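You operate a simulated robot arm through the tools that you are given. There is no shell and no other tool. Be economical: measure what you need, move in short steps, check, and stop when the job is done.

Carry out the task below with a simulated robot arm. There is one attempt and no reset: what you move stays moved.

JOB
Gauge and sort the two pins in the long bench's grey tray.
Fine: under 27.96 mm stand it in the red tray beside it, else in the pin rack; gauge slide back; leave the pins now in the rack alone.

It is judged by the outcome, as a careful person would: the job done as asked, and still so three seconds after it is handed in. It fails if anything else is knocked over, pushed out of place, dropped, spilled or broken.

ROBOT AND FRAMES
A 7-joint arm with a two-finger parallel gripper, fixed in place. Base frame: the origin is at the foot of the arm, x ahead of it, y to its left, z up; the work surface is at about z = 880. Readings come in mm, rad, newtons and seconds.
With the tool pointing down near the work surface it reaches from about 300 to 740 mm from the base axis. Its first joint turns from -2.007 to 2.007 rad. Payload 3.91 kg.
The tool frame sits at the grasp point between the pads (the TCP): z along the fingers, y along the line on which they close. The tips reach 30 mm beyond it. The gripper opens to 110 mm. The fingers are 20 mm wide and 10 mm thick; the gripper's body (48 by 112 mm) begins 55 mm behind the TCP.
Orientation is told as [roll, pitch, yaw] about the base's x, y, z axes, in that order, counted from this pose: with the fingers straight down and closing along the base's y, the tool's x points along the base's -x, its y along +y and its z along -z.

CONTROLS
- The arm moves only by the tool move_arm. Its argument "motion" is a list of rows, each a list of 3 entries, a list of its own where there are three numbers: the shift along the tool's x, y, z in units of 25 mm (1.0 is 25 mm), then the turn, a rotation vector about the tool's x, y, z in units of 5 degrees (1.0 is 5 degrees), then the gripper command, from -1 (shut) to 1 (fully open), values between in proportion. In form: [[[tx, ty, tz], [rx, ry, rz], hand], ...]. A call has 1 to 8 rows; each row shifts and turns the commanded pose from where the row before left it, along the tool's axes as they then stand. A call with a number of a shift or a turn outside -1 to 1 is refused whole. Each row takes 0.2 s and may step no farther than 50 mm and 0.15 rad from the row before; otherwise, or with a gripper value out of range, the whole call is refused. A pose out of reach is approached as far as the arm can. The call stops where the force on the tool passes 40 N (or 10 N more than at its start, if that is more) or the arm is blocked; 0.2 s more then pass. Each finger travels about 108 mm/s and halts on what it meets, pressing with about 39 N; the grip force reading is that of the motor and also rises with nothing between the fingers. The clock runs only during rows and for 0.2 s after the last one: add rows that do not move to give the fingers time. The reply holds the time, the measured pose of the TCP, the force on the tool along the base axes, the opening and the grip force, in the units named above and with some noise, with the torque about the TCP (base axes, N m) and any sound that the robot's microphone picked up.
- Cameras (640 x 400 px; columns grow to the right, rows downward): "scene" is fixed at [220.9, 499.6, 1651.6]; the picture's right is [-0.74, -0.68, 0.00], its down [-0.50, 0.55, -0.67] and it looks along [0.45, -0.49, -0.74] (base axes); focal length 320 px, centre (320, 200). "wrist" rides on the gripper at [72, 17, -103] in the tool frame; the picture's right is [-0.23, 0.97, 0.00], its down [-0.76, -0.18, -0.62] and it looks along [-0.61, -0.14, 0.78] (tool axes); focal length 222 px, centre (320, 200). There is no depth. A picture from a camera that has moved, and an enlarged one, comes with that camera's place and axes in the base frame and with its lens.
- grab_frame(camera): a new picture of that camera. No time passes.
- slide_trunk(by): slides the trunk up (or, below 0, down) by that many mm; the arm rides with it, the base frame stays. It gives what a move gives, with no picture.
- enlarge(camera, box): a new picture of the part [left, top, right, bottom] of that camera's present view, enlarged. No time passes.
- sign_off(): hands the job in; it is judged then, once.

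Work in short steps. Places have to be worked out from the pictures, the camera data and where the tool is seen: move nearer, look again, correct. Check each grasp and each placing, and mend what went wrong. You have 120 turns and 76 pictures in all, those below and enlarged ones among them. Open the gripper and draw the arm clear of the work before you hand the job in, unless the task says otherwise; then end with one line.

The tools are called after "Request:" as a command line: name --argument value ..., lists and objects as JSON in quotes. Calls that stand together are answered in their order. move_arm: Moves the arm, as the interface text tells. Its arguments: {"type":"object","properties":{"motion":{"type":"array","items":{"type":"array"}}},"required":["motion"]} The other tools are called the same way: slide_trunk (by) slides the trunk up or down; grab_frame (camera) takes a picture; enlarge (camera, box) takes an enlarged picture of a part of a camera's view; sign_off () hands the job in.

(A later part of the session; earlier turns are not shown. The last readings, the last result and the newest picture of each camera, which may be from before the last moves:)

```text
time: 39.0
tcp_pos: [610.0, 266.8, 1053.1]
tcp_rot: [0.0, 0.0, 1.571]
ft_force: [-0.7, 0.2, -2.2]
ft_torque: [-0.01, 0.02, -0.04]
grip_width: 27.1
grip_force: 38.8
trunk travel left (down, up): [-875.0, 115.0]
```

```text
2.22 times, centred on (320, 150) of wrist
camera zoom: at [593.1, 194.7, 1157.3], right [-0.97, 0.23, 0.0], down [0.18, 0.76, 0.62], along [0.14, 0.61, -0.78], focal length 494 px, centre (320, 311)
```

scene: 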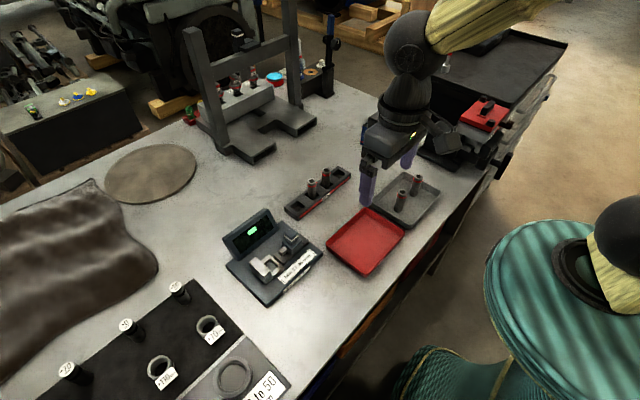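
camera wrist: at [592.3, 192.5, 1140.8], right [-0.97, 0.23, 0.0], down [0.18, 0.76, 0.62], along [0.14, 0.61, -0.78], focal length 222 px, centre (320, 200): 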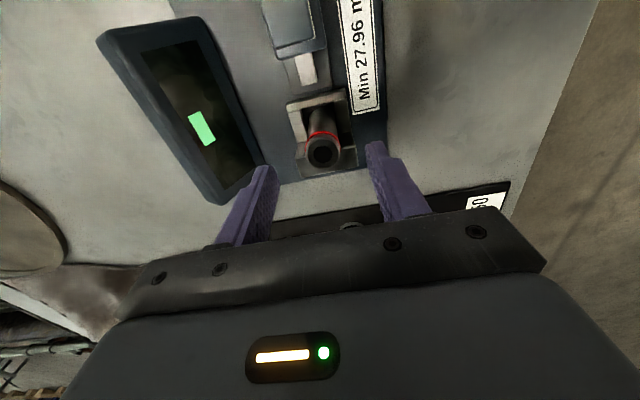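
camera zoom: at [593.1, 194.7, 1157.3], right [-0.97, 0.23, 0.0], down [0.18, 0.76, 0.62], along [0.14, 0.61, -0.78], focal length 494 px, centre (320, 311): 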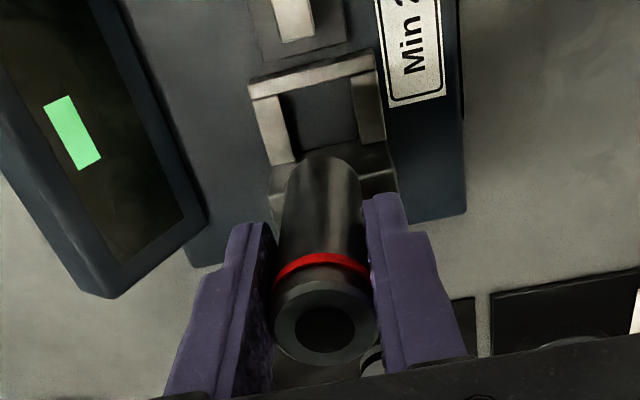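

Pin A is held. I'll carry it over the rack's +y end socket at about (713,73).

Request:
move_arm --motion '[[[0.97, -0.5, 0], [0, 0, 0], -1], [[0.97, -0.5, 0], [0, 0, 0], -1], [[0.97, -0.5, 0], [0, 0, 0], -1], [[0.97, -0.5, 0], [0, 0, 0], -1], [[0.97, -0.5, 0], [0, 0, 0], -1], [[0.97, -0.5, 0], [0, 0, 0], -1], [[0.97, -0.5, 0], [0, 0, 0], -1], [[0.97, -0.5, 0], [0, 0, 0], -1]]'

Request:
grab_frame --camera "wrist"

Request:
enlarge --camera "scene" --box '[270, 140, 370, 230]'

```text
time: 40.8
tcp_pos: [710.5, 71.4, 1050.7]
tcp_rot: [0.001, 0.0, 1.571]
ft_force: [-0.7, 0.5, -2.6]
ft_torque: [-0.02, 0.02, -0.02]
grip_width: 27.2
grip_force: 39.1
trunk travel left (down, up): [-875.0, 115.0]
```

```text
38 pictures are left
camera wrist: at [693.5, -0.7, 1155.3], right [-0.97, 0.23, 0.0], down [0.18, 0.76, 0.62], along [0.14, 0.61, -0.78], focal length 222 px, centre (320, 200)
```

wrist: 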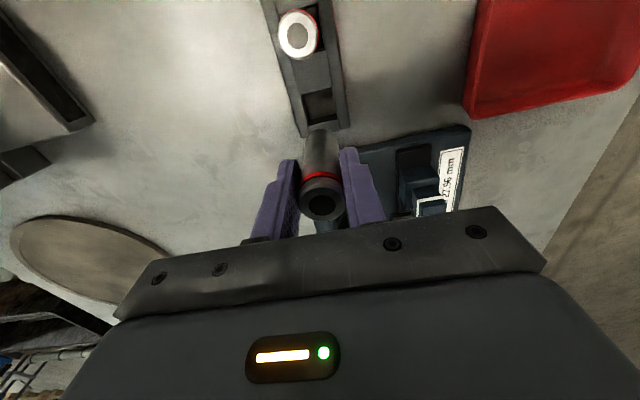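

```text
4.44 times, centred on (320, 185) of scene
camera zoom: at [220.9, 499.6, 1651.6], right [-0.74, -0.68, 0.0], down [-0.5, 0.55, -0.67], along [0.45, -0.49, -0.74], focal length 1424 px, centre (320, 267)
```

zoom: 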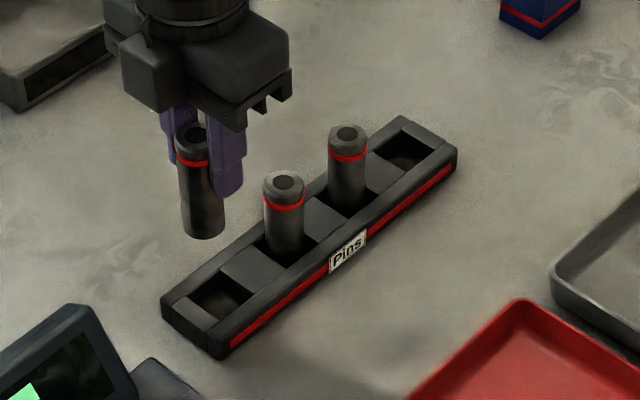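

The socket centre triangulates to (710.5,72.5) with its rim at about z 898. I'll lower to just above the rim and check alignment.

Request:
move_arm --motion '[[[0, 0, 0.9], [0, 0, 0], -1], [[0, 0, 0.9], [0, 0, 0], -1], [[0, 0, 0.9], [0, 0, 0], -1], [[0, 0, 0], [0, 0, 0], -1]]'

Request:
enlarge --camera "wrist" --box '[260, 60, 380, 170]'

Request:
enlarge --camera "scene" --box '[285, 180, 335, 225]'

```text
time: 41.8
tcp_pos: [707.9, 73.9, 983.7]
tcp_rot: [0.0, -0.002, 1.571]
ft_force: [-0.6, 0.2, -2.5]
ft_torque: [0.0, 0.0, 0.02]
grip_width: 27.1
grip_force: 39.3
trunk travel left (down, up): [-875.0, 115.0]
```

```text
3.64 times, centred on (320, 115) of wrist
camera zoom: at [691.5, 0.2, 1088.2], right [-0.97, 0.23, 0.0], down [0.18, 0.76, 0.62], along [0.14, 0.61, -0.78], focal length 808 px, centre (320, 509)
```

zoom: 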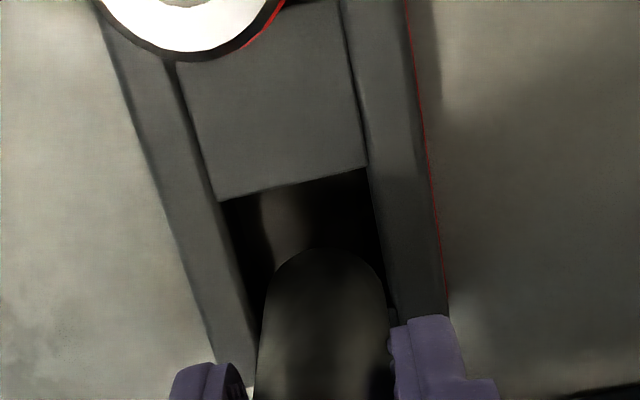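

```text
8.89 times, centred on (310, 202) of scene
camera zoom: at [220.9, 499.6, 1651.6], right [-0.74, -0.68, 0.0], down [-0.5, 0.55, -0.67], along [0.45, -0.49, -0.74], focal length 2849 px, centre (409, 178)
```

zoom: 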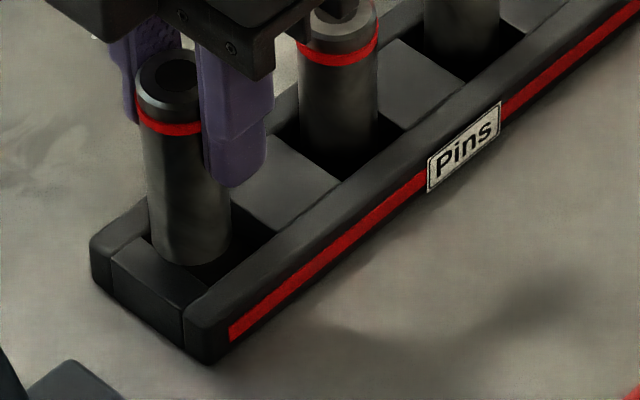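

Both cameras agree that the pin bottom is at about (708.3,79.5,914), about 5.5 mm +y of the TCP. The socket centre is at about (710.5,72.5), so I'll shift +2.3 mm in x and −7.5 mm in y and look again.

Request:
move_arm --motion '[[[0.3, -0.09, 0], [0, 0, 0], -1], [[0, 0, 0.2], [0, 0, 0], -1], [[0, 0, 0], [0, 0, 0], -1]]'

Request:
enlarge --camera "wrist" --box '[260, 60, 380, 170]'

Request:
enlarge --camera "scene" --box '[285, 180, 335, 225]'

```text
time: 42.6
tcp_pos: [711.2, 66.3, 979.5]
tcp_rot: [0.0, 0.001, 1.571]
ft_force: [0.5, 0.2, -2.7]
ft_torque: [-0.03, -0.04, 0.03]
grip_width: 27.0
grip_force: 38.8
trunk travel left (down, up): [-875.0, 115.0]
```

```text
3.64 times, centred on (320, 115) of wrist
camera zoom: at [694.3, -6.9, 1083.9], right [-0.97, 0.23, 0.0], down [0.18, 0.76, 0.62], along [0.14, 0.61, -0.78], focal length 808 px, centre (320, 509)
```

zoom: 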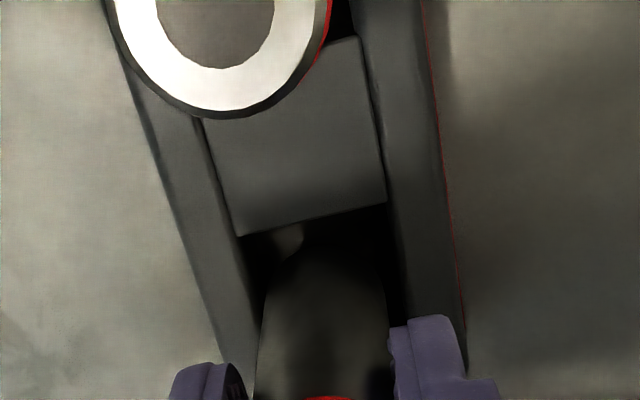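

```text
8.89 times, centred on (310, 202) of scene
camera zoom: at [220.9, 499.6, 1651.6], right [-0.74, -0.68, 0.0], down [-0.5, 0.55, -0.67], along [0.45, -0.49, -0.74], focal length 2849 px, centre (409, 178)
```

zoom: 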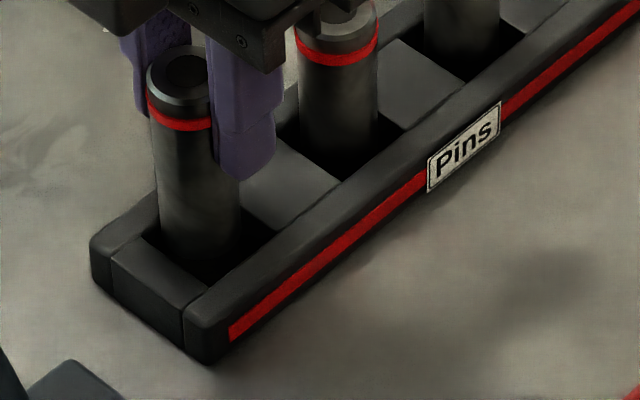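

Well aligned. I'll nudge +1.5 mm in y and lower in small steps, watching for floor contact.

Request:
move_arm --motion '[[[-0.06, 0, 0], [0, 0, 0], -1], [[0, 0, 0.2], [0, 0, 0], -1], [[0, 0, 0.2], [0, 0, 0], -1], [[0, 0, 0.16], [0, 0, 0], -1], [[0, 0, 0], [0, 0, 0], -1]]'

```text
time: 43.8
tcp_pos: [711.9, 65.0, 968.7]
tcp_rot: [-0.005, 0.001, 1.569]
ft_force: [6.5, -4.1, 23.9]
ft_torque: [0.23, -0.42, -0.07]
grip_width: 27.2
grip_force: 39.0
trunk travel left (down, up): [-875.0, 115.0]
```

Contact came early and the torque puts it at the pin's +y edge, so it is touching the end bar. I'll raise slightly and look.

Request:
move_arm --motion '[[[0, 0, -0.3], [0, 0, 0], -1], [[0, 0, 0], [0, 0, 0], -1]]'

Request:
enlarge --camera "scene" --box '[288, 190, 328, 222]'

Request:
enlarge --camera "wrist" --box '[260, 60, 380, 170]'

```text
time: 44.4
tcp_pos: [709.9, 66.7, 971.5]
tcp_rot: [0.003, -0.001, 1.571]
ft_force: [-0.8, -0.4, -2.3]
ft_torque: [0.04, -0.04, 0.0]
grip_width: 27.0
grip_force: 39.0
trunk travel left (down, up): [-875.0, 115.0]
```

```text
12.50 times, centred on (308, 206) of scene
camera zoom: at [220.9, 499.6, 1651.6], right [-0.74, -0.68, 0.0], down [-0.5, 0.55, -0.67], along [0.45, -0.49, -0.74], focal length 4006 px, centre (470, 125)
```

zoom: 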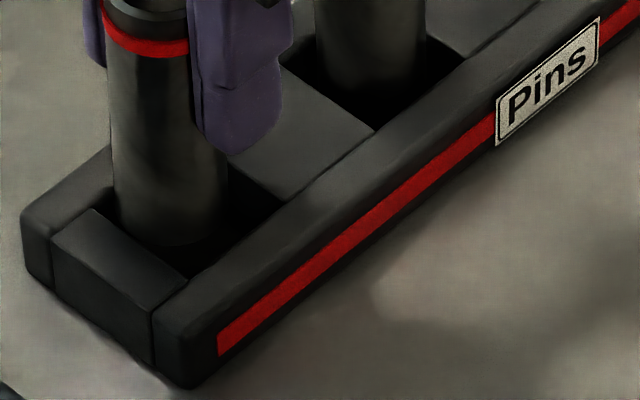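

```text
3.64 times, centred on (320, 115) of wrist
camera zoom: at [693.8, -5.4, 1076.7], right [-0.97, 0.23, 0.0], down [0.18, 0.76, 0.62], along [0.14, 0.61, -0.78], focal length 808 px, centre (320, 509)
```

zoom: 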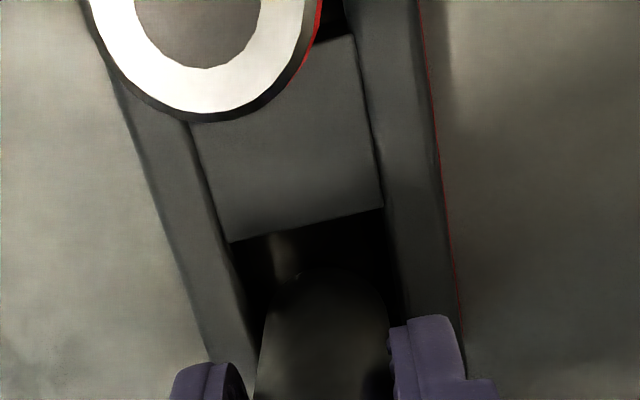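

The pin overlaps the end bar slightly in y. I'll shift 5 mm toward −y and lower again.

Request:
move_arm --motion '[[[0.2, 0, 0], [0, 0, 0], -1], [[0, 0, 0.2], [0, 0, 0], -1], [[0, 0, 0.16], [0, 0, 0], -1], [[0, 0, 0.16], [0, 0, 0], -1], [[0, 0, 0], [0, 0, 0], -1]]'

Request:
enlarge --camera "scene" --box '[288, 185, 338, 225]'

```text
time: 45.6
tcp_pos: [711.2, 62.4, 960.0]
tcp_rot: [0.0, 0.001, 1.57]
ft_force: [0.3, -0.9, -2.0]
ft_torque: [-0.03, 0.0, -0.02]
grip_width: 27.0
grip_force: 39.4
trunk travel left (down, up): [-875.0, 115.0]
```

```text
10.00 times, centred on (313, 205) of scene
camera zoom: at [220.9, 499.6, 1651.6], right [-0.74, -0.68, 0.0], down [-0.5, 0.55, -0.67], along [0.45, -0.49, -0.74], focal length 3205 px, centre (390, 150)
```

zoom: 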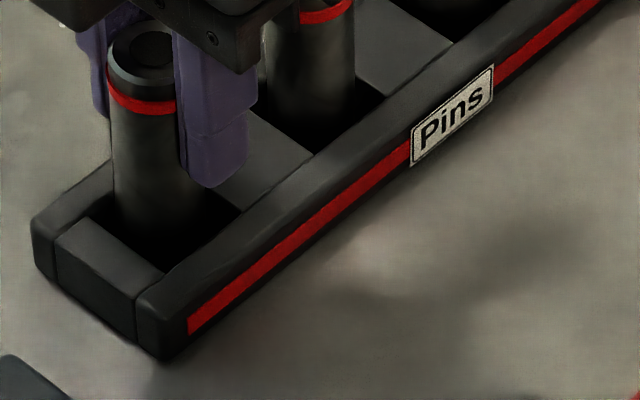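

No contact now and the pin is inside the socket. I'll keep lowering to the floor.

Request:
move_arm --motion '[[[0, 0, 0.12], [0, 0, 0], -1], [[0, 0, 0.12], [0, 0, 0], -1], [[0, 0, 0.12], [0, 0, 0], -1], [[0, 0, 0], [0, 0, 0], -1]]'

```text
time: 46.6
tcp_pos: [712.5, 62.4, 952.2]
tcp_rot: [-0.002, -0.001, 1.572]
ft_force: [0.4, -0.5, 2.4]
ft_torque: [-0.03, 0.0, -0.02]
grip_width: 26.9
grip_force: 39.2
trunk travel left (down, up): [-875.0, 115.0]
```

Request:
move_arm --motion '[[[0, 0, 0.08], [0, 0, 0], -1], [[0, 0, 0], [0, 0, 0], -1]]'

```text
time: 47.2
tcp_pos: [712.7, 61.3, 951.9]
tcp_rot: [-0.005, -0.001, 1.571]
ft_force: [0.4, -0.3, 15.9]
ft_torque: [-0.14, -0.05, 0.02]
grip_width: 27.3
grip_force: 39.0
trunk travel left (down, up): [-875.0, 115.0]
```

It is on the floor. I'll relieve the load and open a little.

Request:
move_arm --motion '[[[0, 0, -0.1], [0, 0, 0], -1], [[0, 0, 0], [0, 0, 0], -0.3], [[0, 0, 0], [0, 0, 0], -0.15], [[0, 0, 0], [0, 0, 0], -0.15]]'

Request:
enlarge --camera "scene" --box '[288, 170, 348, 220]'

Request:
enlarge --camera "wrist" --box '[240, 70, 400, 220]'

```text
time: 48.2
tcp_pos: [712.4, 61.7, 952.0]
tcp_rot: [0.0, -0.001, 1.571]
ft_force: [0.0, 0.2, 0.2]
ft_torque: [-0.01, -0.01, 0.0]
grip_width: 46.8
grip_force: 0.1
trunk travel left (down, up): [-875.0, 115.0]
```

```text
8.00 times, centred on (318, 195) of scene
camera zoom: at [220.9, 499.6, 1651.6], right [-0.74, -0.68, 0.0], down [-0.5, 0.55, -0.67], along [0.45, -0.49, -0.74], focal length 2564 px, centre (336, 240)
```

zoom: 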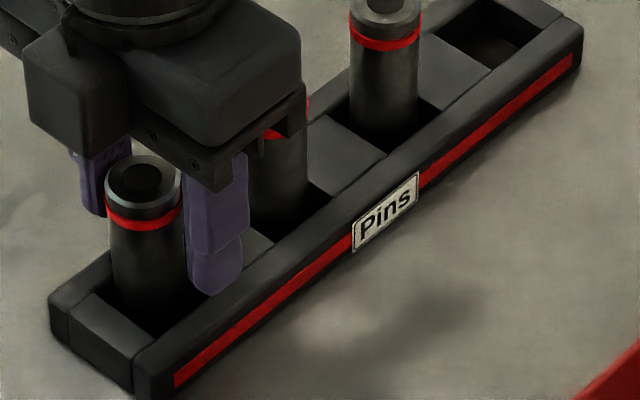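

```text
2.67 times, centred on (320, 145) of wrist
camera zoom: at [695.6, -10.9, 1057.0], right [-0.97, 0.23, 0.0], down [0.18, 0.76, 0.62], along [0.14, 0.61, -0.78], focal length 592 px, centre (320, 347)
```

zoom: 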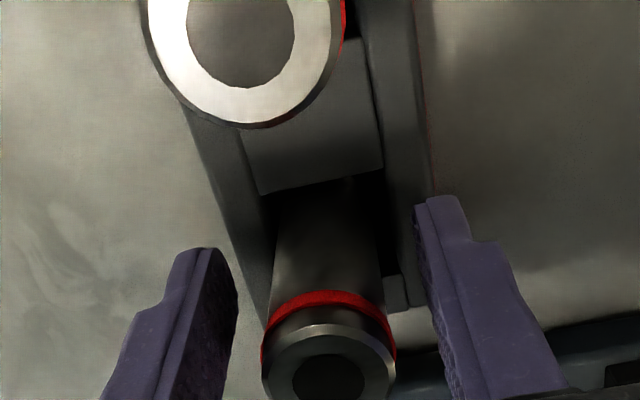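

Pin A stands in the rack socket. I'll rise and travel to pin B in the grey tray, at about (479,-238).

Request:
move_arm --motion '[[[0, 0, -0.9], [0, 0, 0], -0.1], [[0, 0, -0.9], [0, 0, 0], 0.1], [[0, 0, -0.9], [0, 0, 0], 0.1], [[0, 0, -0.9], [0, 0, 0], 0.1], [[0.95, 0.73, -0.5], [0, 0, 0], 0.1], [[0.95, 0.73, 0], [0, 0, 0], 0.1], [[0.95, 0.73, 0], [0, 0, 0], 0.1], [[0.95, 0.73, 0], [0, 0, 0], 0.1]]'

Request:
move_arm --motion '[[[0.95, 0.73, 0], [0, 0, 0], 0.1], [[0.95, 0.73, 0], [0, 0, 0], 0.1], [[0.95, 0.73, 0], [0, 0, 0], 0.1], [[0.95, 0.73, 0], [0, 0, 0], 0.1], [[0.95, 0.73, 0], [0, 0, 0], 0.1], [[0.95, 0.73, 0], [0, 0, 0], 0.1], [[0.95, 0.73, 0], [0, 0, 0], 0.1], [[0.95, 0.73, 0], [0, 0, 0], 0.1]]'

Request:
move_arm --motion '[[[0.5, 0.5, 0], [0, 0, 0], 0.1], [[0, 0, 0], [0, 0, 0], 0.1]]'

Request:
grab_frame --camera "wrist"

Request:
enlarge --camera "scene" --box '[340, 120, 480, 240]'

```text
time: 50.0
tcp_pos: [638.5, -35.7, 1053.9]
tcp_rot: [0.0, -0.001, 1.568]
ft_force: [0.2, -0.6, -0.1]
ft_torque: [0.06, -0.07, -0.05]
grip_width: 60.6
grip_force: 0.0
trunk travel left (down, up): [-875.0, 115.0]
```

```text
time: 51.8
tcp_pos: [493.1, -225.7, 1055.1]
tcp_rot: [0.0, 0.001, 1.57]
ft_force: [0.0, -0.5, -0.5]
ft_torque: [0.01, -0.01, 0.02]
grip_width: 60.5
grip_force: 0.1
trunk travel left (down, up): [-875.0, 115.0]
```

```text
time: 52.4
tcp_pos: [480.0, -235.7, 1053.3]
tcp_rot: [0.0, 0.001, 1.57]
ft_force: [0.4, 1.5, 0.4]
ft_torque: [-0.03, 0.0, -0.02]
grip_width: 60.6
grip_force: 0.0
trunk travel left (down, up): [-875.0, 115.0]
```

```text
27 pictures are left
camera wrist: at [464.2, -307.9, 1158.3], right [-0.97, 0.23, 0.0], down [0.18, 0.76, 0.62], along [0.14, 0.61, -0.78], focal length 222 px, centre (320, 200)
```

wrist: 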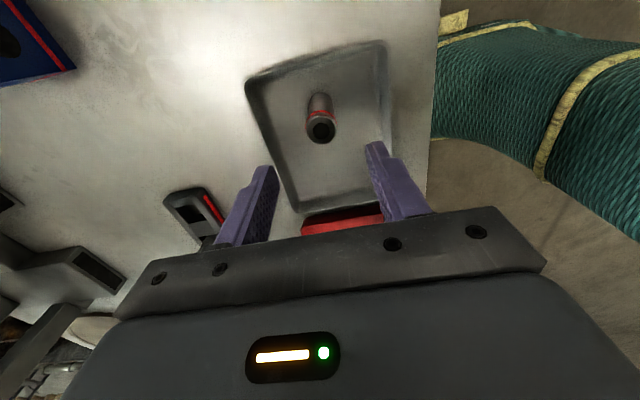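

```text
3.33 times, centred on (410, 180) of scene
camera zoom: at [220.9, 499.6, 1651.6], right [-0.74, -0.68, 0.0], down [-0.5, 0.55, -0.67], along [0.45, -0.49, -0.74], focal length 1068 px, centre (20, 267)
```

zoom: 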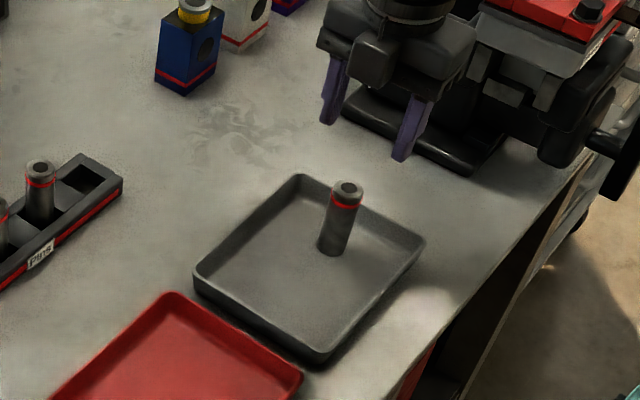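

Pin B is at about (480,-238). I'll shift −3 mm in y, descend and grip.

Request:
move_arm --motion '[[[0.12, 0, 0.9], [0, 0, 0], 0.1], [[0, 0, 0.9], [0, 0, 0], 0.1], [[0, 0, 0.9], [0, 0, 0], 0.1], [[0, 0, 0.9], [0, 0, 0], 0.1], [[0, 0, 0.7], [0, 0, 0], 0.1], [[0, 0, 0], [0, 0, 0], -0.3], [[0, 0, 0], [0, 0, 0], -1], [[0, 0, 0], [0, 0, 0], -1]]'

Request:
move_arm --motion '[[[0, 0, -1], [0, 0, 0], -1], [[0, 0, -1], [0, 0, 0], -1], [[0, 0, -1], [0, 0, 0], -1], [[0, 0, -1], [0, 0, 0], -1], [[0, 0, 0], [0, 0, 0], -1]]'

Request:
enlarge --camera "wrist" --box '[220, 60, 420, 240]'

```text
time: 54.2
tcp_pos: [479.6, -238.4, 945.9]
tcp_rot: [0.0, 0.001, 1.57]
ft_force: [0.0, 0.2, -0.6]
ft_torque: [0.0, 0.05, -0.02]
grip_width: 27.1
grip_force: 39.7
trunk travel left (down, up): [-875.0, 115.0]
```

```text
time: 55.4
tcp_pos: [481.5, -238.6, 1046.8]
tcp_rot: [0.0, 0.0, 1.572]
ft_force: [0.1, -0.8, -4.0]
ft_torque: [-0.01, 0.02, 0.03]
grip_width: 27.0
grip_force: 38.9
trunk travel left (down, up): [-875.0, 115.0]
```

```text
2.22 times, centred on (320, 150) of wrist
camera zoom: at [464.5, -310.7, 1152.0], right [-0.97, 0.23, 0.0], down [0.18, 0.76, 0.62], along [0.14, 0.61, -0.78], focal length 494 px, centre (320, 311)
```

zoom: 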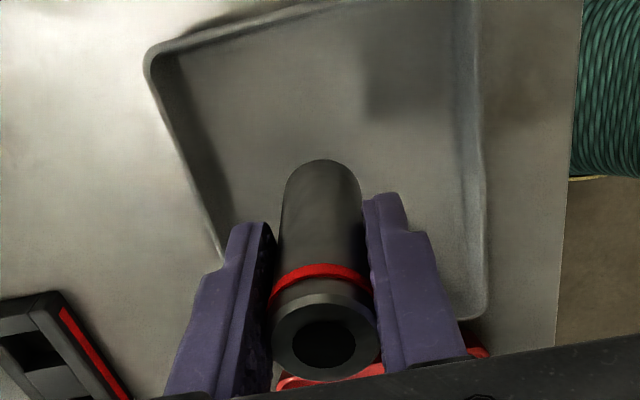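

Pin B is held, sitting about 1.5 mm +y in the fingers. I'll carry it to above the pocket.

Request:
move_arm --motion '[[[-0.957, -0.245, 0], [0, 0, 0], -1], [[-0.957, -0.245, 0], [0, 0, 0], -1], [[-0.957, -0.245, 0], [0, 0, 0], -1], [[-0.957, -0.245, 0], [0, 0, 0], -1], [[-0.957, -0.245, 0], [0, 0, 0], -1], [[-0.957, -0.245, 0], [0, 0, 0], -1], [[-0.957, -0.245, 0], [0, 0, 0], -1], [[-0.957, -0.245, 0], [0, 0, 0], -1]]'

Request:
move_arm --motion '[[[-0.957, -0.245, 0], [0, 0, 0], -1], [[-0.957, -0.245, 0], [0, 0, 0], -1], [[-0.957, -0.245, 0], [0, 0, 0], -1], [[-0.957, -0.245, 0], [0, 0, 0], -1], [[-0.957, -0.245, 0], [0, 0, 0], -1], [[-0.957, -0.245, 0], [0, 0, 0], -1], [[-0.957, -0.245, 0], [0, 0, 0], -1], [[-0.957, -0.245, 0], [0, 0, 0], -1]]'

Request:
move_arm --motion '[[[-0.957, -0.245, 0], [0, 0, 0], -1], [[-0.957, -0.245, 0], [0, 0, 0], -1], [[-0.957, -0.245, 0], [0, 0, 0], -1], [[-0.957, -0.245, 0], [0, 0, 0], -1], [[-0.957, -0.245, 0], [0, 0, 0], -1], [[0, 0, 0.9], [0, 0, 0], -1], [[0, 0, 0.9], [0, 0, 0], -1], [[0, 0, 0], [0, 0, 0], -1]]'

Request:
enlarge --camera "wrist" --box '[270, 70, 370, 160]'

Request:
enlarge --camera "scene" --box '[255, 225, 319, 285]'

```text
time: 57.2
tcp_pos: [529.3, -45.8, 1047.1]
tcp_rot: [0.002, -0.001, 1.57]
ft_force: [-1.0, 0.2, -2.6]
ft_torque: [-0.05, 0.04, 0.03]
grip_width: 27.0
grip_force: 38.8
trunk travel left (down, up): [-875.0, 115.0]
```

```text
time: 59.0
tcp_pos: [578.6, 143.5, 1046.2]
tcp_rot: [0.001, 0.001, 1.572]
ft_force: [-0.1, 0.2, -3.3]
ft_torque: [-0.04, -0.01, 0.04]
grip_width: 27.1
grip_force: 38.6
trunk travel left (down, up): [-875.0, 115.0]
```

```text
time: 60.8
tcp_pos: [608.9, 264.5, 1002.3]
tcp_rot: [0.0, 0.0, 1.57]
ft_force: [0.0, -0.7, -1.2]
ft_torque: [-0.01, -0.01, -0.02]
grip_width: 27.2
grip_force: 39.3
trunk travel left (down, up): [-875.0, 115.0]
```

```text
4.44 times, centred on (320, 115) of wrist
camera zoom: at [592.4, 191.4, 1107.0], right [-0.97, 0.23, 0.0], down [0.18, 0.76, 0.62], along [0.14, 0.61, -0.78], focal length 987 px, centre (320, 578)
```

zoom: 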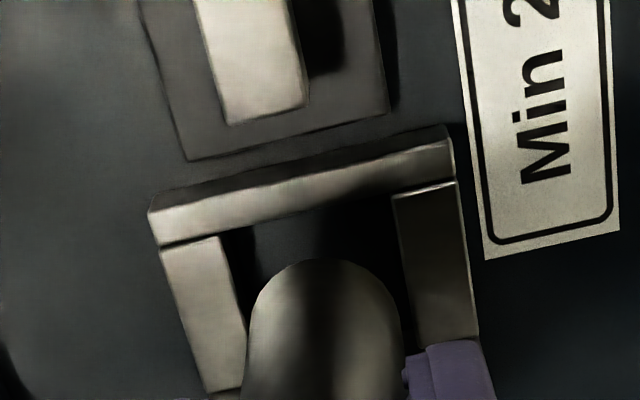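

```text
6.67 times, centred on (287, 255) of scene
camera zoom: at [220.9, 499.6, 1651.6], right [-0.74, -0.68, 0.0], down [-0.5, 0.55, -0.67], along [0.45, -0.49, -0.74], focal length 2137 px, centre (540, -167)
```

zoom: 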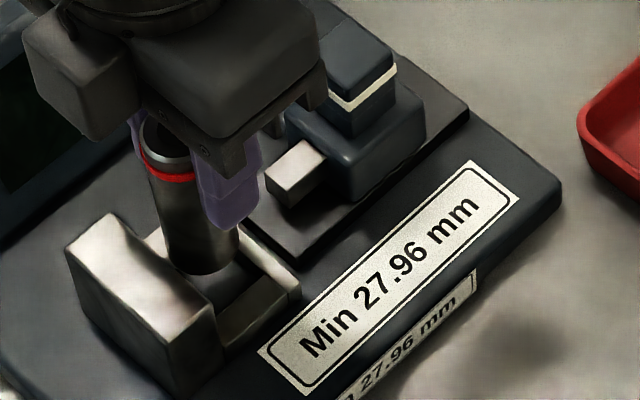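

The alignment matches pin A's at the same stage. I'll shift −1.5 mm in y and +0.4 mm in x, then lower into the pocket in small steps.

Request:
move_arm --motion '[[[0.06, -0.016, 0], [0, 0, 0], -1], [[0, 0, 0.4], [0, 0, 0], -1], [[0, 0, 0.4], [0, 0, 0], -1], [[0, 0, 0.2], [0, 0, 0], -1], [[0, 0, 0], [0, 0, 0], -1]]'

Request:
enlarge --camera "wrist" --box '[270, 70, 370, 160]'

```text
time: 62.0
tcp_pos: [609.3, 261.5, 981.2]
tcp_rot: [-0.005, -0.004, 1.571]
ft_force: [0.3, 1.7, 24.4]
ft_torque: [-0.13, 0.45, 0.05]
grip_width: 27.4
grip_force: 38.9
trunk travel left (down, up): [-875.0, 115.0]
```

```text
4.44 times, centred on (320, 115) of wrist
camera zoom: at [592.0, 189.1, 1085.6], right [-0.97, 0.23, -0.01], down [0.17, 0.76, 0.63], along [0.15, 0.61, -0.78], focal length 987 px, centre (320, 578)
```

zoom: 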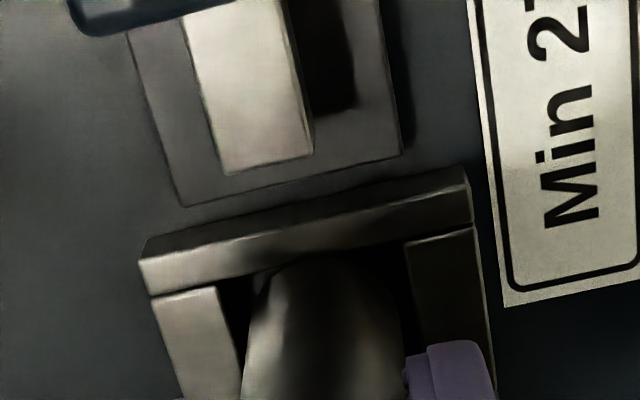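

It contacted at the −x/−y corner of the frame. I'll raise slightly, shift +1.5 mm in x and +2 mm in y, and retry.

Request:
move_arm --motion '[[[0, 0, -0.4], [0, 0, 0], -1], [[-0.08, -0.06, 0], [0, 0, 0], -1], [[0, 0, 0.25], [0, 0, 0], -1], [[0, 0, 0.25], [0, 0, 0], -1], [[0, 0, 0], [0, 0, 0], -1]]'

Request:
enlarge --camera "wrist" --box '[270, 70, 370, 160]'

```text
time: 63.2
tcp_pos: [610.4, 262.6, 977.6]
tcp_rot: [-0.006, -0.006, 1.571]
ft_force: [-0.4, 5.4, 25.4]
ft_torque: [0.07, 0.34, 0.01]
grip_width: 27.1
grip_force: 39.1
trunk travel left (down, up): [-875.0, 115.0]
```

```text
4.44 times, centred on (320, 115) of wrist
camera zoom: at [593.2, 191.1, 1081.8], right [-0.97, 0.23, 0.0], down [0.17, 0.76, 0.63], along [0.15, 0.61, -0.78], focal length 987 px, centre (320, 578)
```

zoom: 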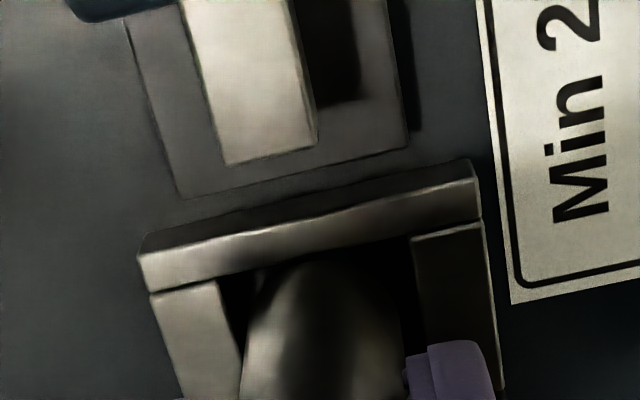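

It is still touching at the −x/−y corner but lower. I'll raise and shift another +1 mm in x and +2.5 mm in y.

Request:
move_arm --motion '[[[0, 0, -0.4], [0, 0, 0], -1], [[-0.1, -0.04, 0], [0, 0, 0], -1], [[0, 0, 0.25], [0, 0, 0], -1], [[0, 0, 0.25], [0, 0, 0], -1], [[0, 0, 0], [0, 0, 0], -1]]'

Request:
enlarge --camera "wrist" --box '[270, 70, 370, 160]'

```text
time: 64.4
tcp_pos: [612.0, 267.8, 972.3]
tcp_rot: [0.0, 0.0, 1.573]
ft_force: [-0.3, -0.2, -2.1]
ft_torque: [-0.02, -0.02, 0.01]
grip_width: 27.1
grip_force: 38.7
trunk travel left (down, up): [-875.0, 115.0]
```

```text
4.44 times, centred on (320, 115) of wrist
camera zoom: at [594.4, 195.2, 1077.4], right [-0.97, 0.23, 0.0], down [0.18, 0.76, 0.62], along [0.14, 0.61, -0.78], focal length 987 px, centre (320, 578)
```

zoom: 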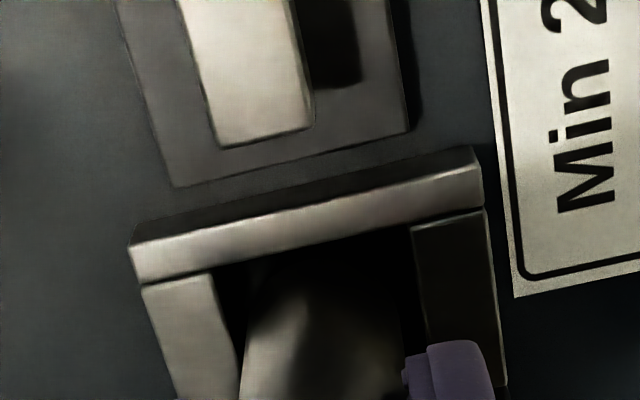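

It is free now, so I'll continue lowering to the pocket floor.

Request:
move_arm --motion '[[[0, 0, 0.12], [0, 0, 0], -1], [[0, 0, 0.12], [0, 0, 0], -1], [[0, 0, 0.12], [0, 0, 0], -1], [[0, 0, 0], [0, 0, 0], -1]]'

```text
time: 65.4
tcp_pos: [611.2, 268.5, 967.2]
tcp_rot: [-0.004, -0.004, 1.572]
ft_force: [-0.4, 0.1, 23.0]
ft_torque: [0.36, -0.28, -0.04]
grip_width: 27.2
grip_force: 38.5
trunk travel left (down, up): [-875.0, 115.0]
```

Contact came at the same TCP height (967) as with pin A. I'll relieve, open and rise.

Request:
move_arm --motion '[[[0, 0, -0.16], [0, 0, 0], -1], [[0, 0, 0], [0, 0, 0], -0.2], [[0, 0, 0], [0, 0, 0], -0.2], [[0, 0, 0], [0, 0, 0], -0.2]]'

Request:
enlarge --camera "wrist" --box '[240, 70, 400, 220]'

```text
time: 66.4
tcp_pos: [611.4, 266.3, 967.2]
tcp_rot: [0.0, 0.0, 1.57]
ft_force: [-1.2, 0.0, 0.0]
ft_torque: [0.01, -0.03, -0.02]
grip_width: 44.0
grip_force: 0.0
trunk travel left (down, up): [-875.0, 115.0]
```

```text
2.67 times, centred on (320, 145) of wrist
camera zoom: at [595.3, 193.9, 1071.8], right [-0.97, 0.23, 0.0], down [0.18, 0.76, 0.62], along [0.14, 0.61, -0.78], focal length 592 px, centre (320, 347)
```

zoom: 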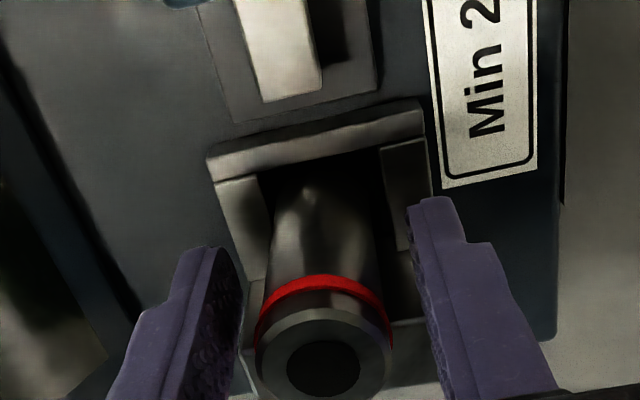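

Pin B stands in the pocket. I'll rise, go to the knob, descend and grip it.

Request:
move_arm --motion '[[[0, 0, -0.9], [0, 0, 0], -0.2], [[0, 0, -0.9], [0, 0, 0], -0.2], [[0, 0, -0.9], [0, 0, 0], -0.2], [[0.81, 0.02, 0], [0, 0, 0], 0.1], [[0.81, 0.02, 0], [0, 0, 0], 0.1], [[0.81, 0, 0], [0, 0, 0], 0.1], [[0.81, 0, 0], [0, 0, 0], 0.1], [[0, 0, 0], [0, 0, 0], 0.1]]'

Request:
enlarge --camera "scene" --box '[225, 200, 325, 300]'

```text
time: 68.2
tcp_pos: [611.0, 186.4, 1036.0]
tcp_rot: [0.001, 0.001, 1.57]
ft_force: [0.1, -0.8, -0.6]
ft_torque: [0.01, 0.02, 0.0]
grip_width: 60.4
grip_force: 0.0
trunk travel left (down, up): [-875.0, 115.0]
```

```text
4.00 times, centred on (275, 250) of scene
camera zoom: at [220.9, 499.6, 1651.6], right [-0.74, -0.68, 0.0], down [-0.5, 0.55, -0.67], along [0.45, -0.49, -0.74], focal length 1282 px, centre (500, 0)
```

zoom: 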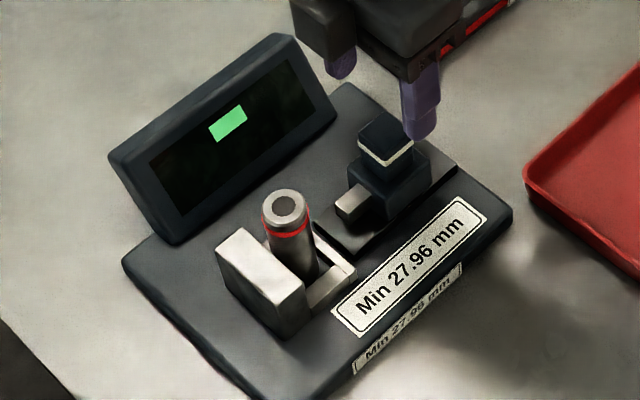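

Pin B stands upright near the anvil. I'll descend on the knob, grip it and push the slide as before.

Request:
move_arm --motion '[[[0, 0, 0.8], [0, 0, 0], 0.1], [[0, 0, 0.8], [0, 0, 0], 0.1], [[0, 0, 0.8], [0, 0, 0], 0.1], [[0, 0, 0.24], [0, 0, 0], 0.1], [[0, 0, 0], [0, 0, 0], -0.3], [[0, 0, 0], [0, 0, 0], -1], [[0, 0, 0], [0, 0, 0], -1]]'

Request:
move_arm --motion '[[[-0.2, 0, 0], [0, 0, 0], -1], [[-0.2, 0, 0], [0, 0, 0], -1], [[-0.2, 0, 0], [0, 0, 0], -1], [[-0.2, 0, 0], [0, 0, 0], -1], [[-0.2, 0, 0], [0, 0, 0], -1], [[-0.2, 0, 0], [0, 0, 0], -1], [[0, 0, 0], [0, 0, 0], -1]]'

Request:
enlarge --camera "scene" --box '[235, 205, 310, 270]'

```text
time: 69.8
tcp_pos: [610.7, 184.7, 968.6]
tcp_rot: [0.001, 0.0, 1.571]
ft_force: [-3.1, -0.3, -0.8]
ft_torque: [0.09, 0.08, -0.1]
grip_width: 39.6
grip_force: 44.9
trunk travel left (down, up): [-875.0, 115.0]
```

```text
time: 71.4
tcp_pos: [609.2, 212.6, 968.9]
tcp_rot: [0.001, 0.002, 1.57]
ft_force: [-10.0, -11.7, -4.4]
ft_torque: [0.67, -0.01, 0.04]
grip_width: 39.4
grip_force: 45.4
trunk travel left (down, up): [-875.0, 115.0]
```

```text
6.15 times, centred on (272, 238) of scene
camera zoom: at [220.9, 499.6, 1651.6], right [-0.74, -0.68, 0.0], down [-0.5, 0.55, -0.67], along [0.45, -0.49, -0.74], focal length 1972 px, centre (612, -31)
```

zoom: 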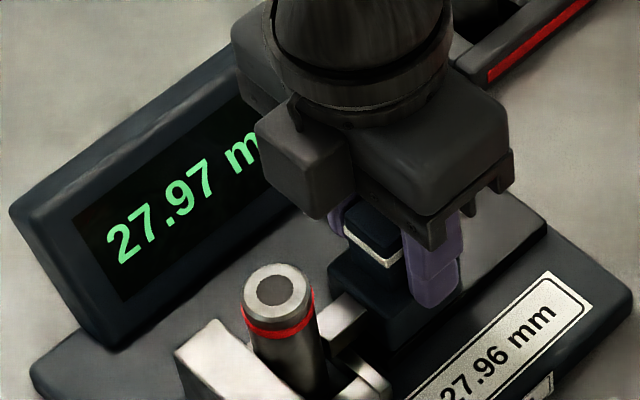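

It reads 27.97, which is close to the limit. I'll press a little harder to confirm.

Request:
move_arm --motion '[[[-0.08, 0, 0], [0, 0, 0], -1], [[0, 0, 0], [0, 0, 0], -1], [[0, 0, 0], [0, 0, 0], -1]]'

Request:
enlarge --camera "scene" --box '[235, 205, 310, 270]'

```text
time: 72.2
tcp_pos: [609.9, 213.4, 969.7]
tcp_rot: [0.002, 0.004, 1.568]
ft_force: [-13.9, -19.4, -7.9]
ft_torque: [-0.51, 0.15, 0.22]
grip_width: 39.5
grip_force: 45.0
trunk travel left (down, up): [-875.0, 115.0]
```

```text
6.15 times, centred on (272, 238) of scene
camera zoom: at [220.9, 499.6, 1651.6], right [-0.74, -0.68, 0.0], down [-0.5, 0.55, -0.67], along [0.45, -0.49, -0.74], focal length 1972 px, centre (612, -31)
```

zoom: 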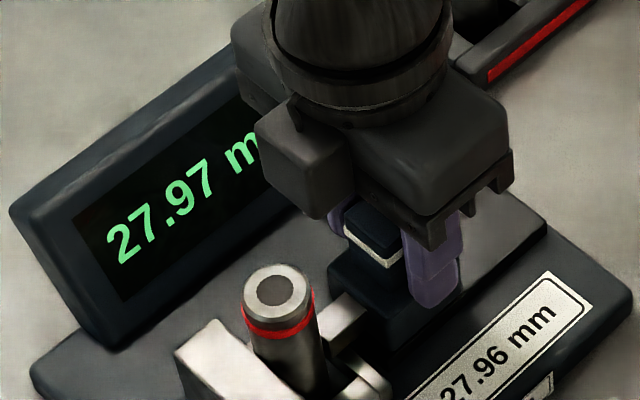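

The reading is steady at 27.97 mm, which is not under 27.96, so pin B also goes in the rack. I'll pull the slide back.

Request:
move_arm --motion '[[[0.3, 0, 0], [0, 0, 0], -1], [[0.3, 0, 0], [0, 0, 0], -1], [[0.3, 0, 0], [0, 0, 0], -1], [[0.3, 0, 0], [0, 0, 0], -1], [[0.1, 0, 0], [0, 0, 0], -1], [[0, 0, 0], [0, 0, 0], -1]]'

Request:
move_arm --motion '[[[0, 0, 0], [0, 0, 0], -0.1], [[0, 0, 0], [0, 0, 0], 0.1], [[0, 0, -0.9], [0, 0, 0], 0.1], [[0, 0, -0.9], [0, 0, 0], 0.1], [[0, 0, -0.9], [0, 0, 0], 0.1], [[-0.8, 0, 0], [0, 0, 0], 0.1], [[-0.8, 0, 0], [0, 0, 0], 0.1], [[-0.8, 0, 0], [0, 0, 0], 0.1]]'

Request:
move_arm --motion '[[[-0.95, 0, 0], [0, 0, 0], 0.1], [[0, 0, 0], [0, 0, 0], 0.1]]'

Request:
grab_frame --camera "wrist"

Request:
enlarge --camera "scene" --box '[225, 200, 325, 300]'

```text
time: 73.6
tcp_pos: [608.5, 185.5, 969.7]
tcp_rot: [0.001, 0.0, 1.571]
ft_force: [-11.0, 0.4, -6.2]
ft_torque: [0.61, 0.16, -0.03]
grip_width: 39.6
grip_force: 44.7
trunk travel left (down, up): [-875.0, 115.0]
```

```text
time: 75.4
tcp_pos: [612.3, 245.3, 1036.3]
tcp_rot: [0.002, -0.001, 1.572]
ft_force: [0.1, 0.3, -0.5]
ft_torque: [-0.02, -0.01, 0.0]
grip_width: 60.6
grip_force: 0.0
trunk travel left (down, up): [-875.0, 115.0]
```

```text
time: 76.0
tcp_pos: [611.6, 267.0, 1037.7]
tcp_rot: [0.001, 0.0, 1.569]
ft_force: [-0.7, 0.0, 0.3]
ft_torque: [0.0, 0.0, -0.03]
grip_width: 60.5
grip_force: 0.0
trunk travel left (down, up): [-875.0, 115.0]
```

```text
15 pictures are left
camera wrist: at [594.3, 195.0, 1142.5], right [-0.97, 0.23, 0.0], down [0.18, 0.76, 0.62], along [0.14, 0.61, -0.78], focal length 222 px, centre (320, 200)
```

wrist: 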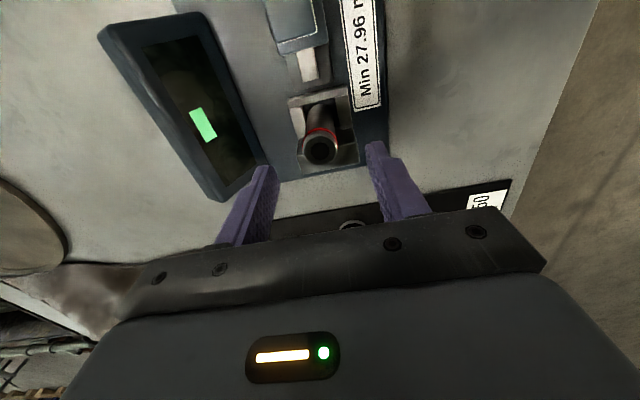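

```text
4.00 times, centred on (275, 250) of scene
camera zoom: at [220.9, 499.6, 1651.6], right [-0.74, -0.68, 0.0], down [-0.5, 0.55, -0.67], along [0.45, -0.49, -0.74], focal length 1282 px, centre (500, 0)
```

zoom: 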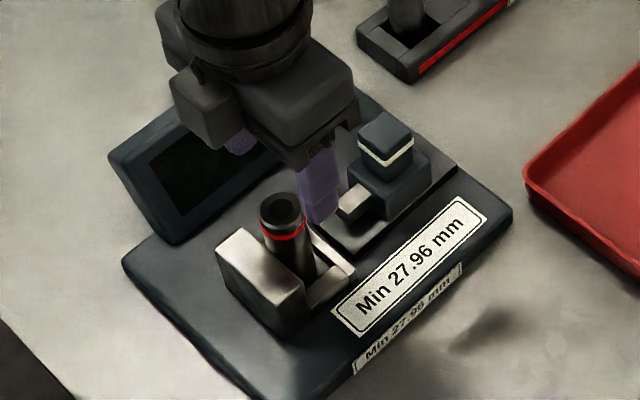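

The slide is home and pin B stands against the anvil as A did. I'll grip it at the same TCP pose I used for A, so the in-hand offset matches, and lift.

Request:
move_arm --motion '[[[0.02, 0.06, 0.8], [0, 0, 0], 0.1], [[0, 0, 0.8], [0, 0, 0], 0.1], [[0, 0, 0.8], [0, 0, 0], 0.1], [[0, 0, 0.4], [0, 0, 0], 0.1], [[0, 0, 0], [0, 0, 0], -0.3], [[0, 0, 0], [0, 0, 0], -1], [[0, 0, 0], [0, 0, 0], -1]]'

Request:
move_arm --motion '[[[0, 0, -0.6], [0, 0, 0], -1], [[0, 0, -0.9], [0, 0, 0], -1], [[0, 0, -0.9], [0, 0, 0], -1], [[0, 0, -1], [0, 0, 0], -1], [[0, 0, 0], [0, 0, 0], -1]]'

Request:
enlarge --camera "wrist" --box '[220, 60, 420, 240]'

```text
time: 77.6
tcp_pos: [607.9, 268.6, 966.5]
tcp_rot: [-0.001, 0.0, 1.571]
ft_force: [-0.6, 0.2, -0.6]
ft_torque: [-0.03, 0.06, -0.01]
grip_width: 26.9
grip_force: 38.9
trunk travel left (down, up): [-875.0, 115.0]
```

```text
time: 78.8
tcp_pos: [612.1, 267.3, 1052.7]
tcp_rot: [0.001, -0.001, 1.571]
ft_force: [0.1, -0.4, -2.3]
ft_torque: [0.0, -0.02, 0.04]
grip_width: 27.3
grip_force: 39.1
trunk travel left (down, up): [-875.0, 115.0]
```

```text
2.22 times, centred on (320, 150) of wrist
camera zoom: at [593.5, 195.7, 1156.0], right [-0.97, 0.23, 0.0], down [0.18, 0.76, 0.62], along [0.14, 0.61, -0.78], focal length 494 px, centre (320, 311)
```

zoom: 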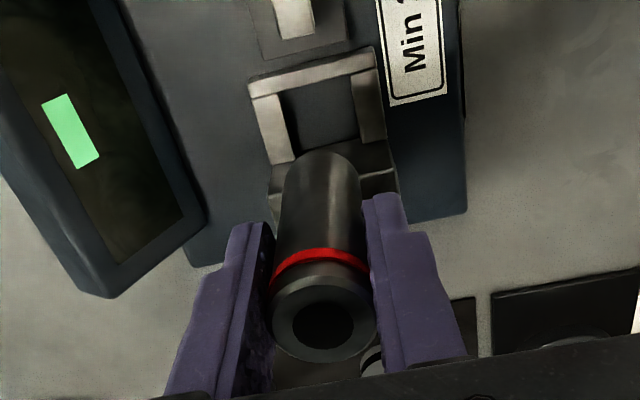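

Pin B is held with nearly the same offset as A. I'll travel along −y at x about 611, clear of the rack, then +x to the far socket.

Request:
move_arm --motion '[[[0.965, 0, -0.1], [0, 0, 0], -1], [[0.965, 0, -0.1], [0, 0, 0], -1], [[0.965, 0, -0.1], [0, 0, 0], -1], [[0.965, 0, -0.1], [0, 0, 0], -1], [[0.965, 0, 0], [0, 0, 0], -1], [[0.965, 0, 0], [0, 0, 0], -1], [[0.965, 0, 0], [0, 0, 0], -1], [[0.965, 0, 0], [0, 0, 0], -1]]'

Request:
move_arm --motion '[[[0.965, 0, 0], [0, 0, 0], -1], [[0.965, 0, 0], [0, 0, 0], -1], [[0.965, 0, 0], [0, 0, 0], -1], [[0.965, 0, 0], [0, 0, 0], -1], [[0.965, 0, 0], [0, 0, 0], -1], [[0.965, 0, 0], [0, 0, 0], -1], [[0.965, 0, 0], [0, 0, 0], -1], [[0.965, 0, 0], [0, 0, 0], -1]]'

Request:
move_arm --motion '[[[0.965, -0.8, 0], [0, 0, 0], -1], [[0, -0.8, 0], [0, 0, 0], -1], [[0, -0.8, 0], [0, 0, 0], -1], [[0, -0.8, 0], [0, 0, 0], -1], [[0, -0.8, 0], [0, 0, 0], -1], [[0, 0, 0], [0, 0, 0], -1]]'

Request:
grab_frame --camera "wrist"

```text
time: 80.6
tcp_pos: [611.5, 72.9, 1060.5]
tcp_rot: [0.0, -0.002, 1.57]
ft_force: [0.1, -0.1, -1.7]
ft_torque: [-0.01, -0.03, -0.02]
grip_width: 26.7
grip_force: 39.0
trunk travel left (down, up): [-875.0, 115.0]
```

```text
time: 82.4
tcp_pos: [609.6, -117.5, 1063.3]
tcp_rot: [-0.001, 0.0, 1.57]
ft_force: [0.1, -1.1, -2.7]
ft_torque: [-0.01, 0.01, 0.0]
grip_width: 27.3
grip_force: 39.3
trunk travel left (down, up): [-875.0, 115.0]
```

```text
time: 83.8
tcp_pos: [709.3, -142.3, 1061.9]
tcp_rot: [-0.001, 0.001, 1.571]
ft_force: [0.4, 0.6, -2.1]
ft_torque: [-0.03, 0.0, -0.03]
grip_width: 26.7
grip_force: 38.6
trunk travel left (down, up): [-875.0, 115.0]
```

```text
12 pictures are left
camera wrist: at [692.8, -214.0, 1166.2], right [-0.97, 0.23, 0.0], down [0.18, 0.76, 0.62], along [0.14, 0.61, -0.78], focal length 222 px, centre (320, 200)
```

wrist: 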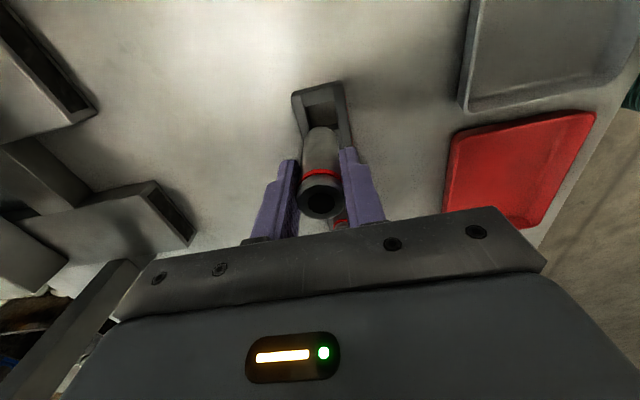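

The socket is right below. I'll shift +2 mm in x and lower to just above the rim.

Request:
move_arm --motion '[[[0, -0.08, 0.8], [0, 0, 0], -1], [[0, 0, 0.8], [0, 0, 0], -1], [[0, 0, 0.8], [0, 0, 0], -1], [[0, 0, 0.8], [0, 0, 0], -1], [[0, 0, 0], [0, 0, 0], -1]]'

Request:
enlarge --camera "wrist" --box '[260, 60, 380, 170]'

Request:
enlarge --camera "scene" --box '[325, 150, 375, 190]'

```text
time: 85.0
tcp_pos: [711.4, -143.1, 982.9]
tcp_rot: [0.001, 0.001, 1.571]
ft_force: [-0.1, 0.1, -3.2]
ft_torque: [-0.01, -0.01, 0.02]
grip_width: 27.1
grip_force: 39.2
trunk travel left (down, up): [-875.0, 115.0]
```

```text
3.64 times, centred on (320, 115) of wrist
camera zoom: at [694.5, -215.6, 1087.2], right [-0.97, 0.23, 0.0], down [0.18, 0.76, 0.62], along [0.14, 0.61, -0.78], focal length 808 px, centre (320, 509)
```

zoom: 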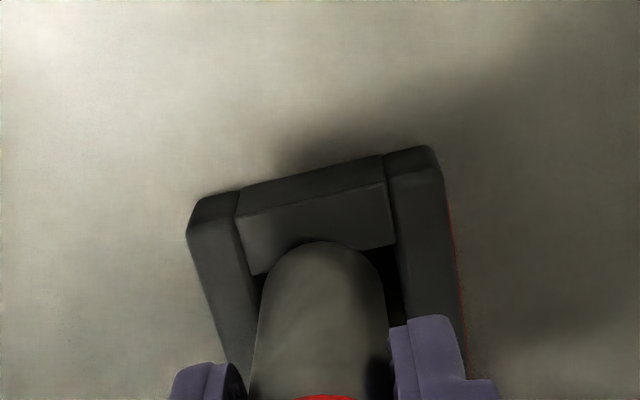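

```text
10.00 times, centred on (350, 170) of scene
camera zoom: at [220.9, 499.6, 1651.6], right [-0.74, -0.68, 0.0], down [-0.5, 0.55, -0.67], along [0.45, -0.49, -0.74], focal length 3205 px, centre (20, 500)
```

zoom: 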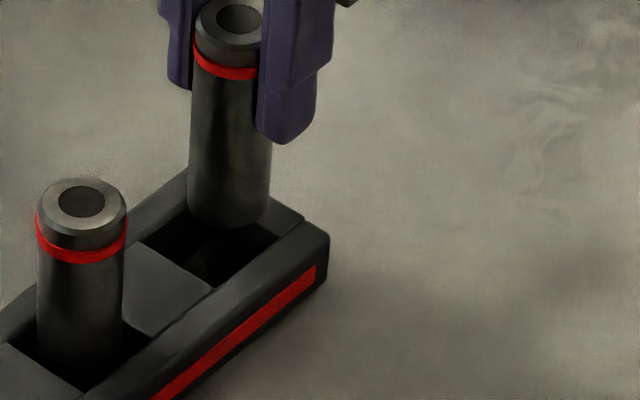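

Pin B overlaps the −y end bar and needs about +7.5 mm in y. I'll shift and look again.

Request:
move_arm --motion '[[[-0.3, 0, 0], [0, 0, 0], -1], [[0, 0, 0.2], [0, 0, 0], -1], [[0, 0, 0], [0, 0, 0], -1]]'

Request:
enlarge --camera "wrist" --box '[260, 60, 380, 170]'

Request:
enlarge --camera "scene" --box '[325, 150, 375, 190]'

```text
time: 85.8
tcp_pos: [710.8, -133.5, 976.3]
tcp_rot: [0.0, 0.001, 1.571]
ft_force: [-0.7, 0.3, -2.8]
ft_torque: [0.03, -0.01, -0.01]
grip_width: 26.7
grip_force: 38.7
trunk travel left (down, up): [-875.0, 115.0]
```

```text
3.64 times, centred on (320, 115) of wrist
camera zoom: at [694.6, -206.7, 1081.9], right [-0.97, 0.23, 0.0], down [0.18, 0.76, 0.62], along [0.14, 0.61, -0.78], focal length 808 px, centre (320, 509)
```

zoom: 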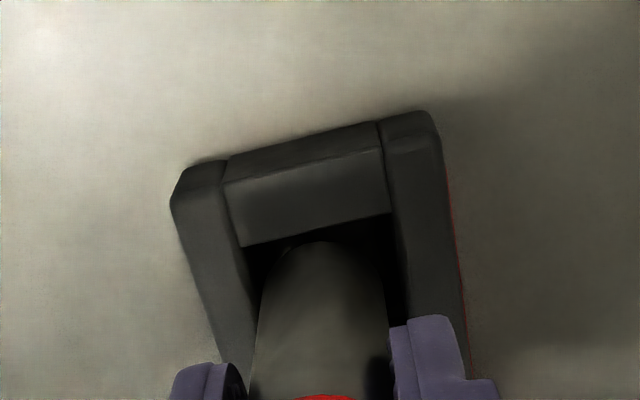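

```text
10.00 times, centred on (350, 170) of scene
camera zoom: at [220.9, 499.6, 1651.6], right [-0.74, -0.68, 0.0], down [-0.5, 0.55, -0.67], along [0.45, -0.49, -0.74], focal length 3205 px, centre (20, 500)
```

zoom: 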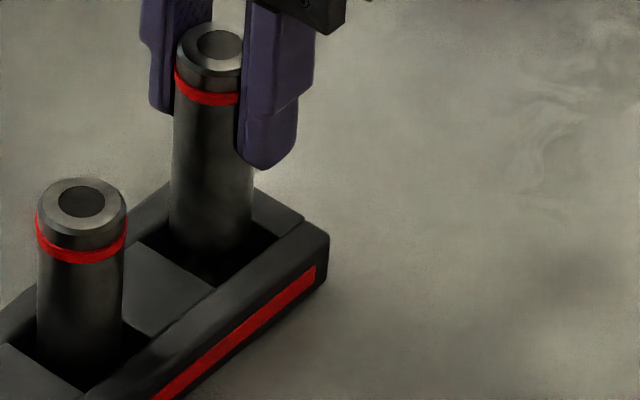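

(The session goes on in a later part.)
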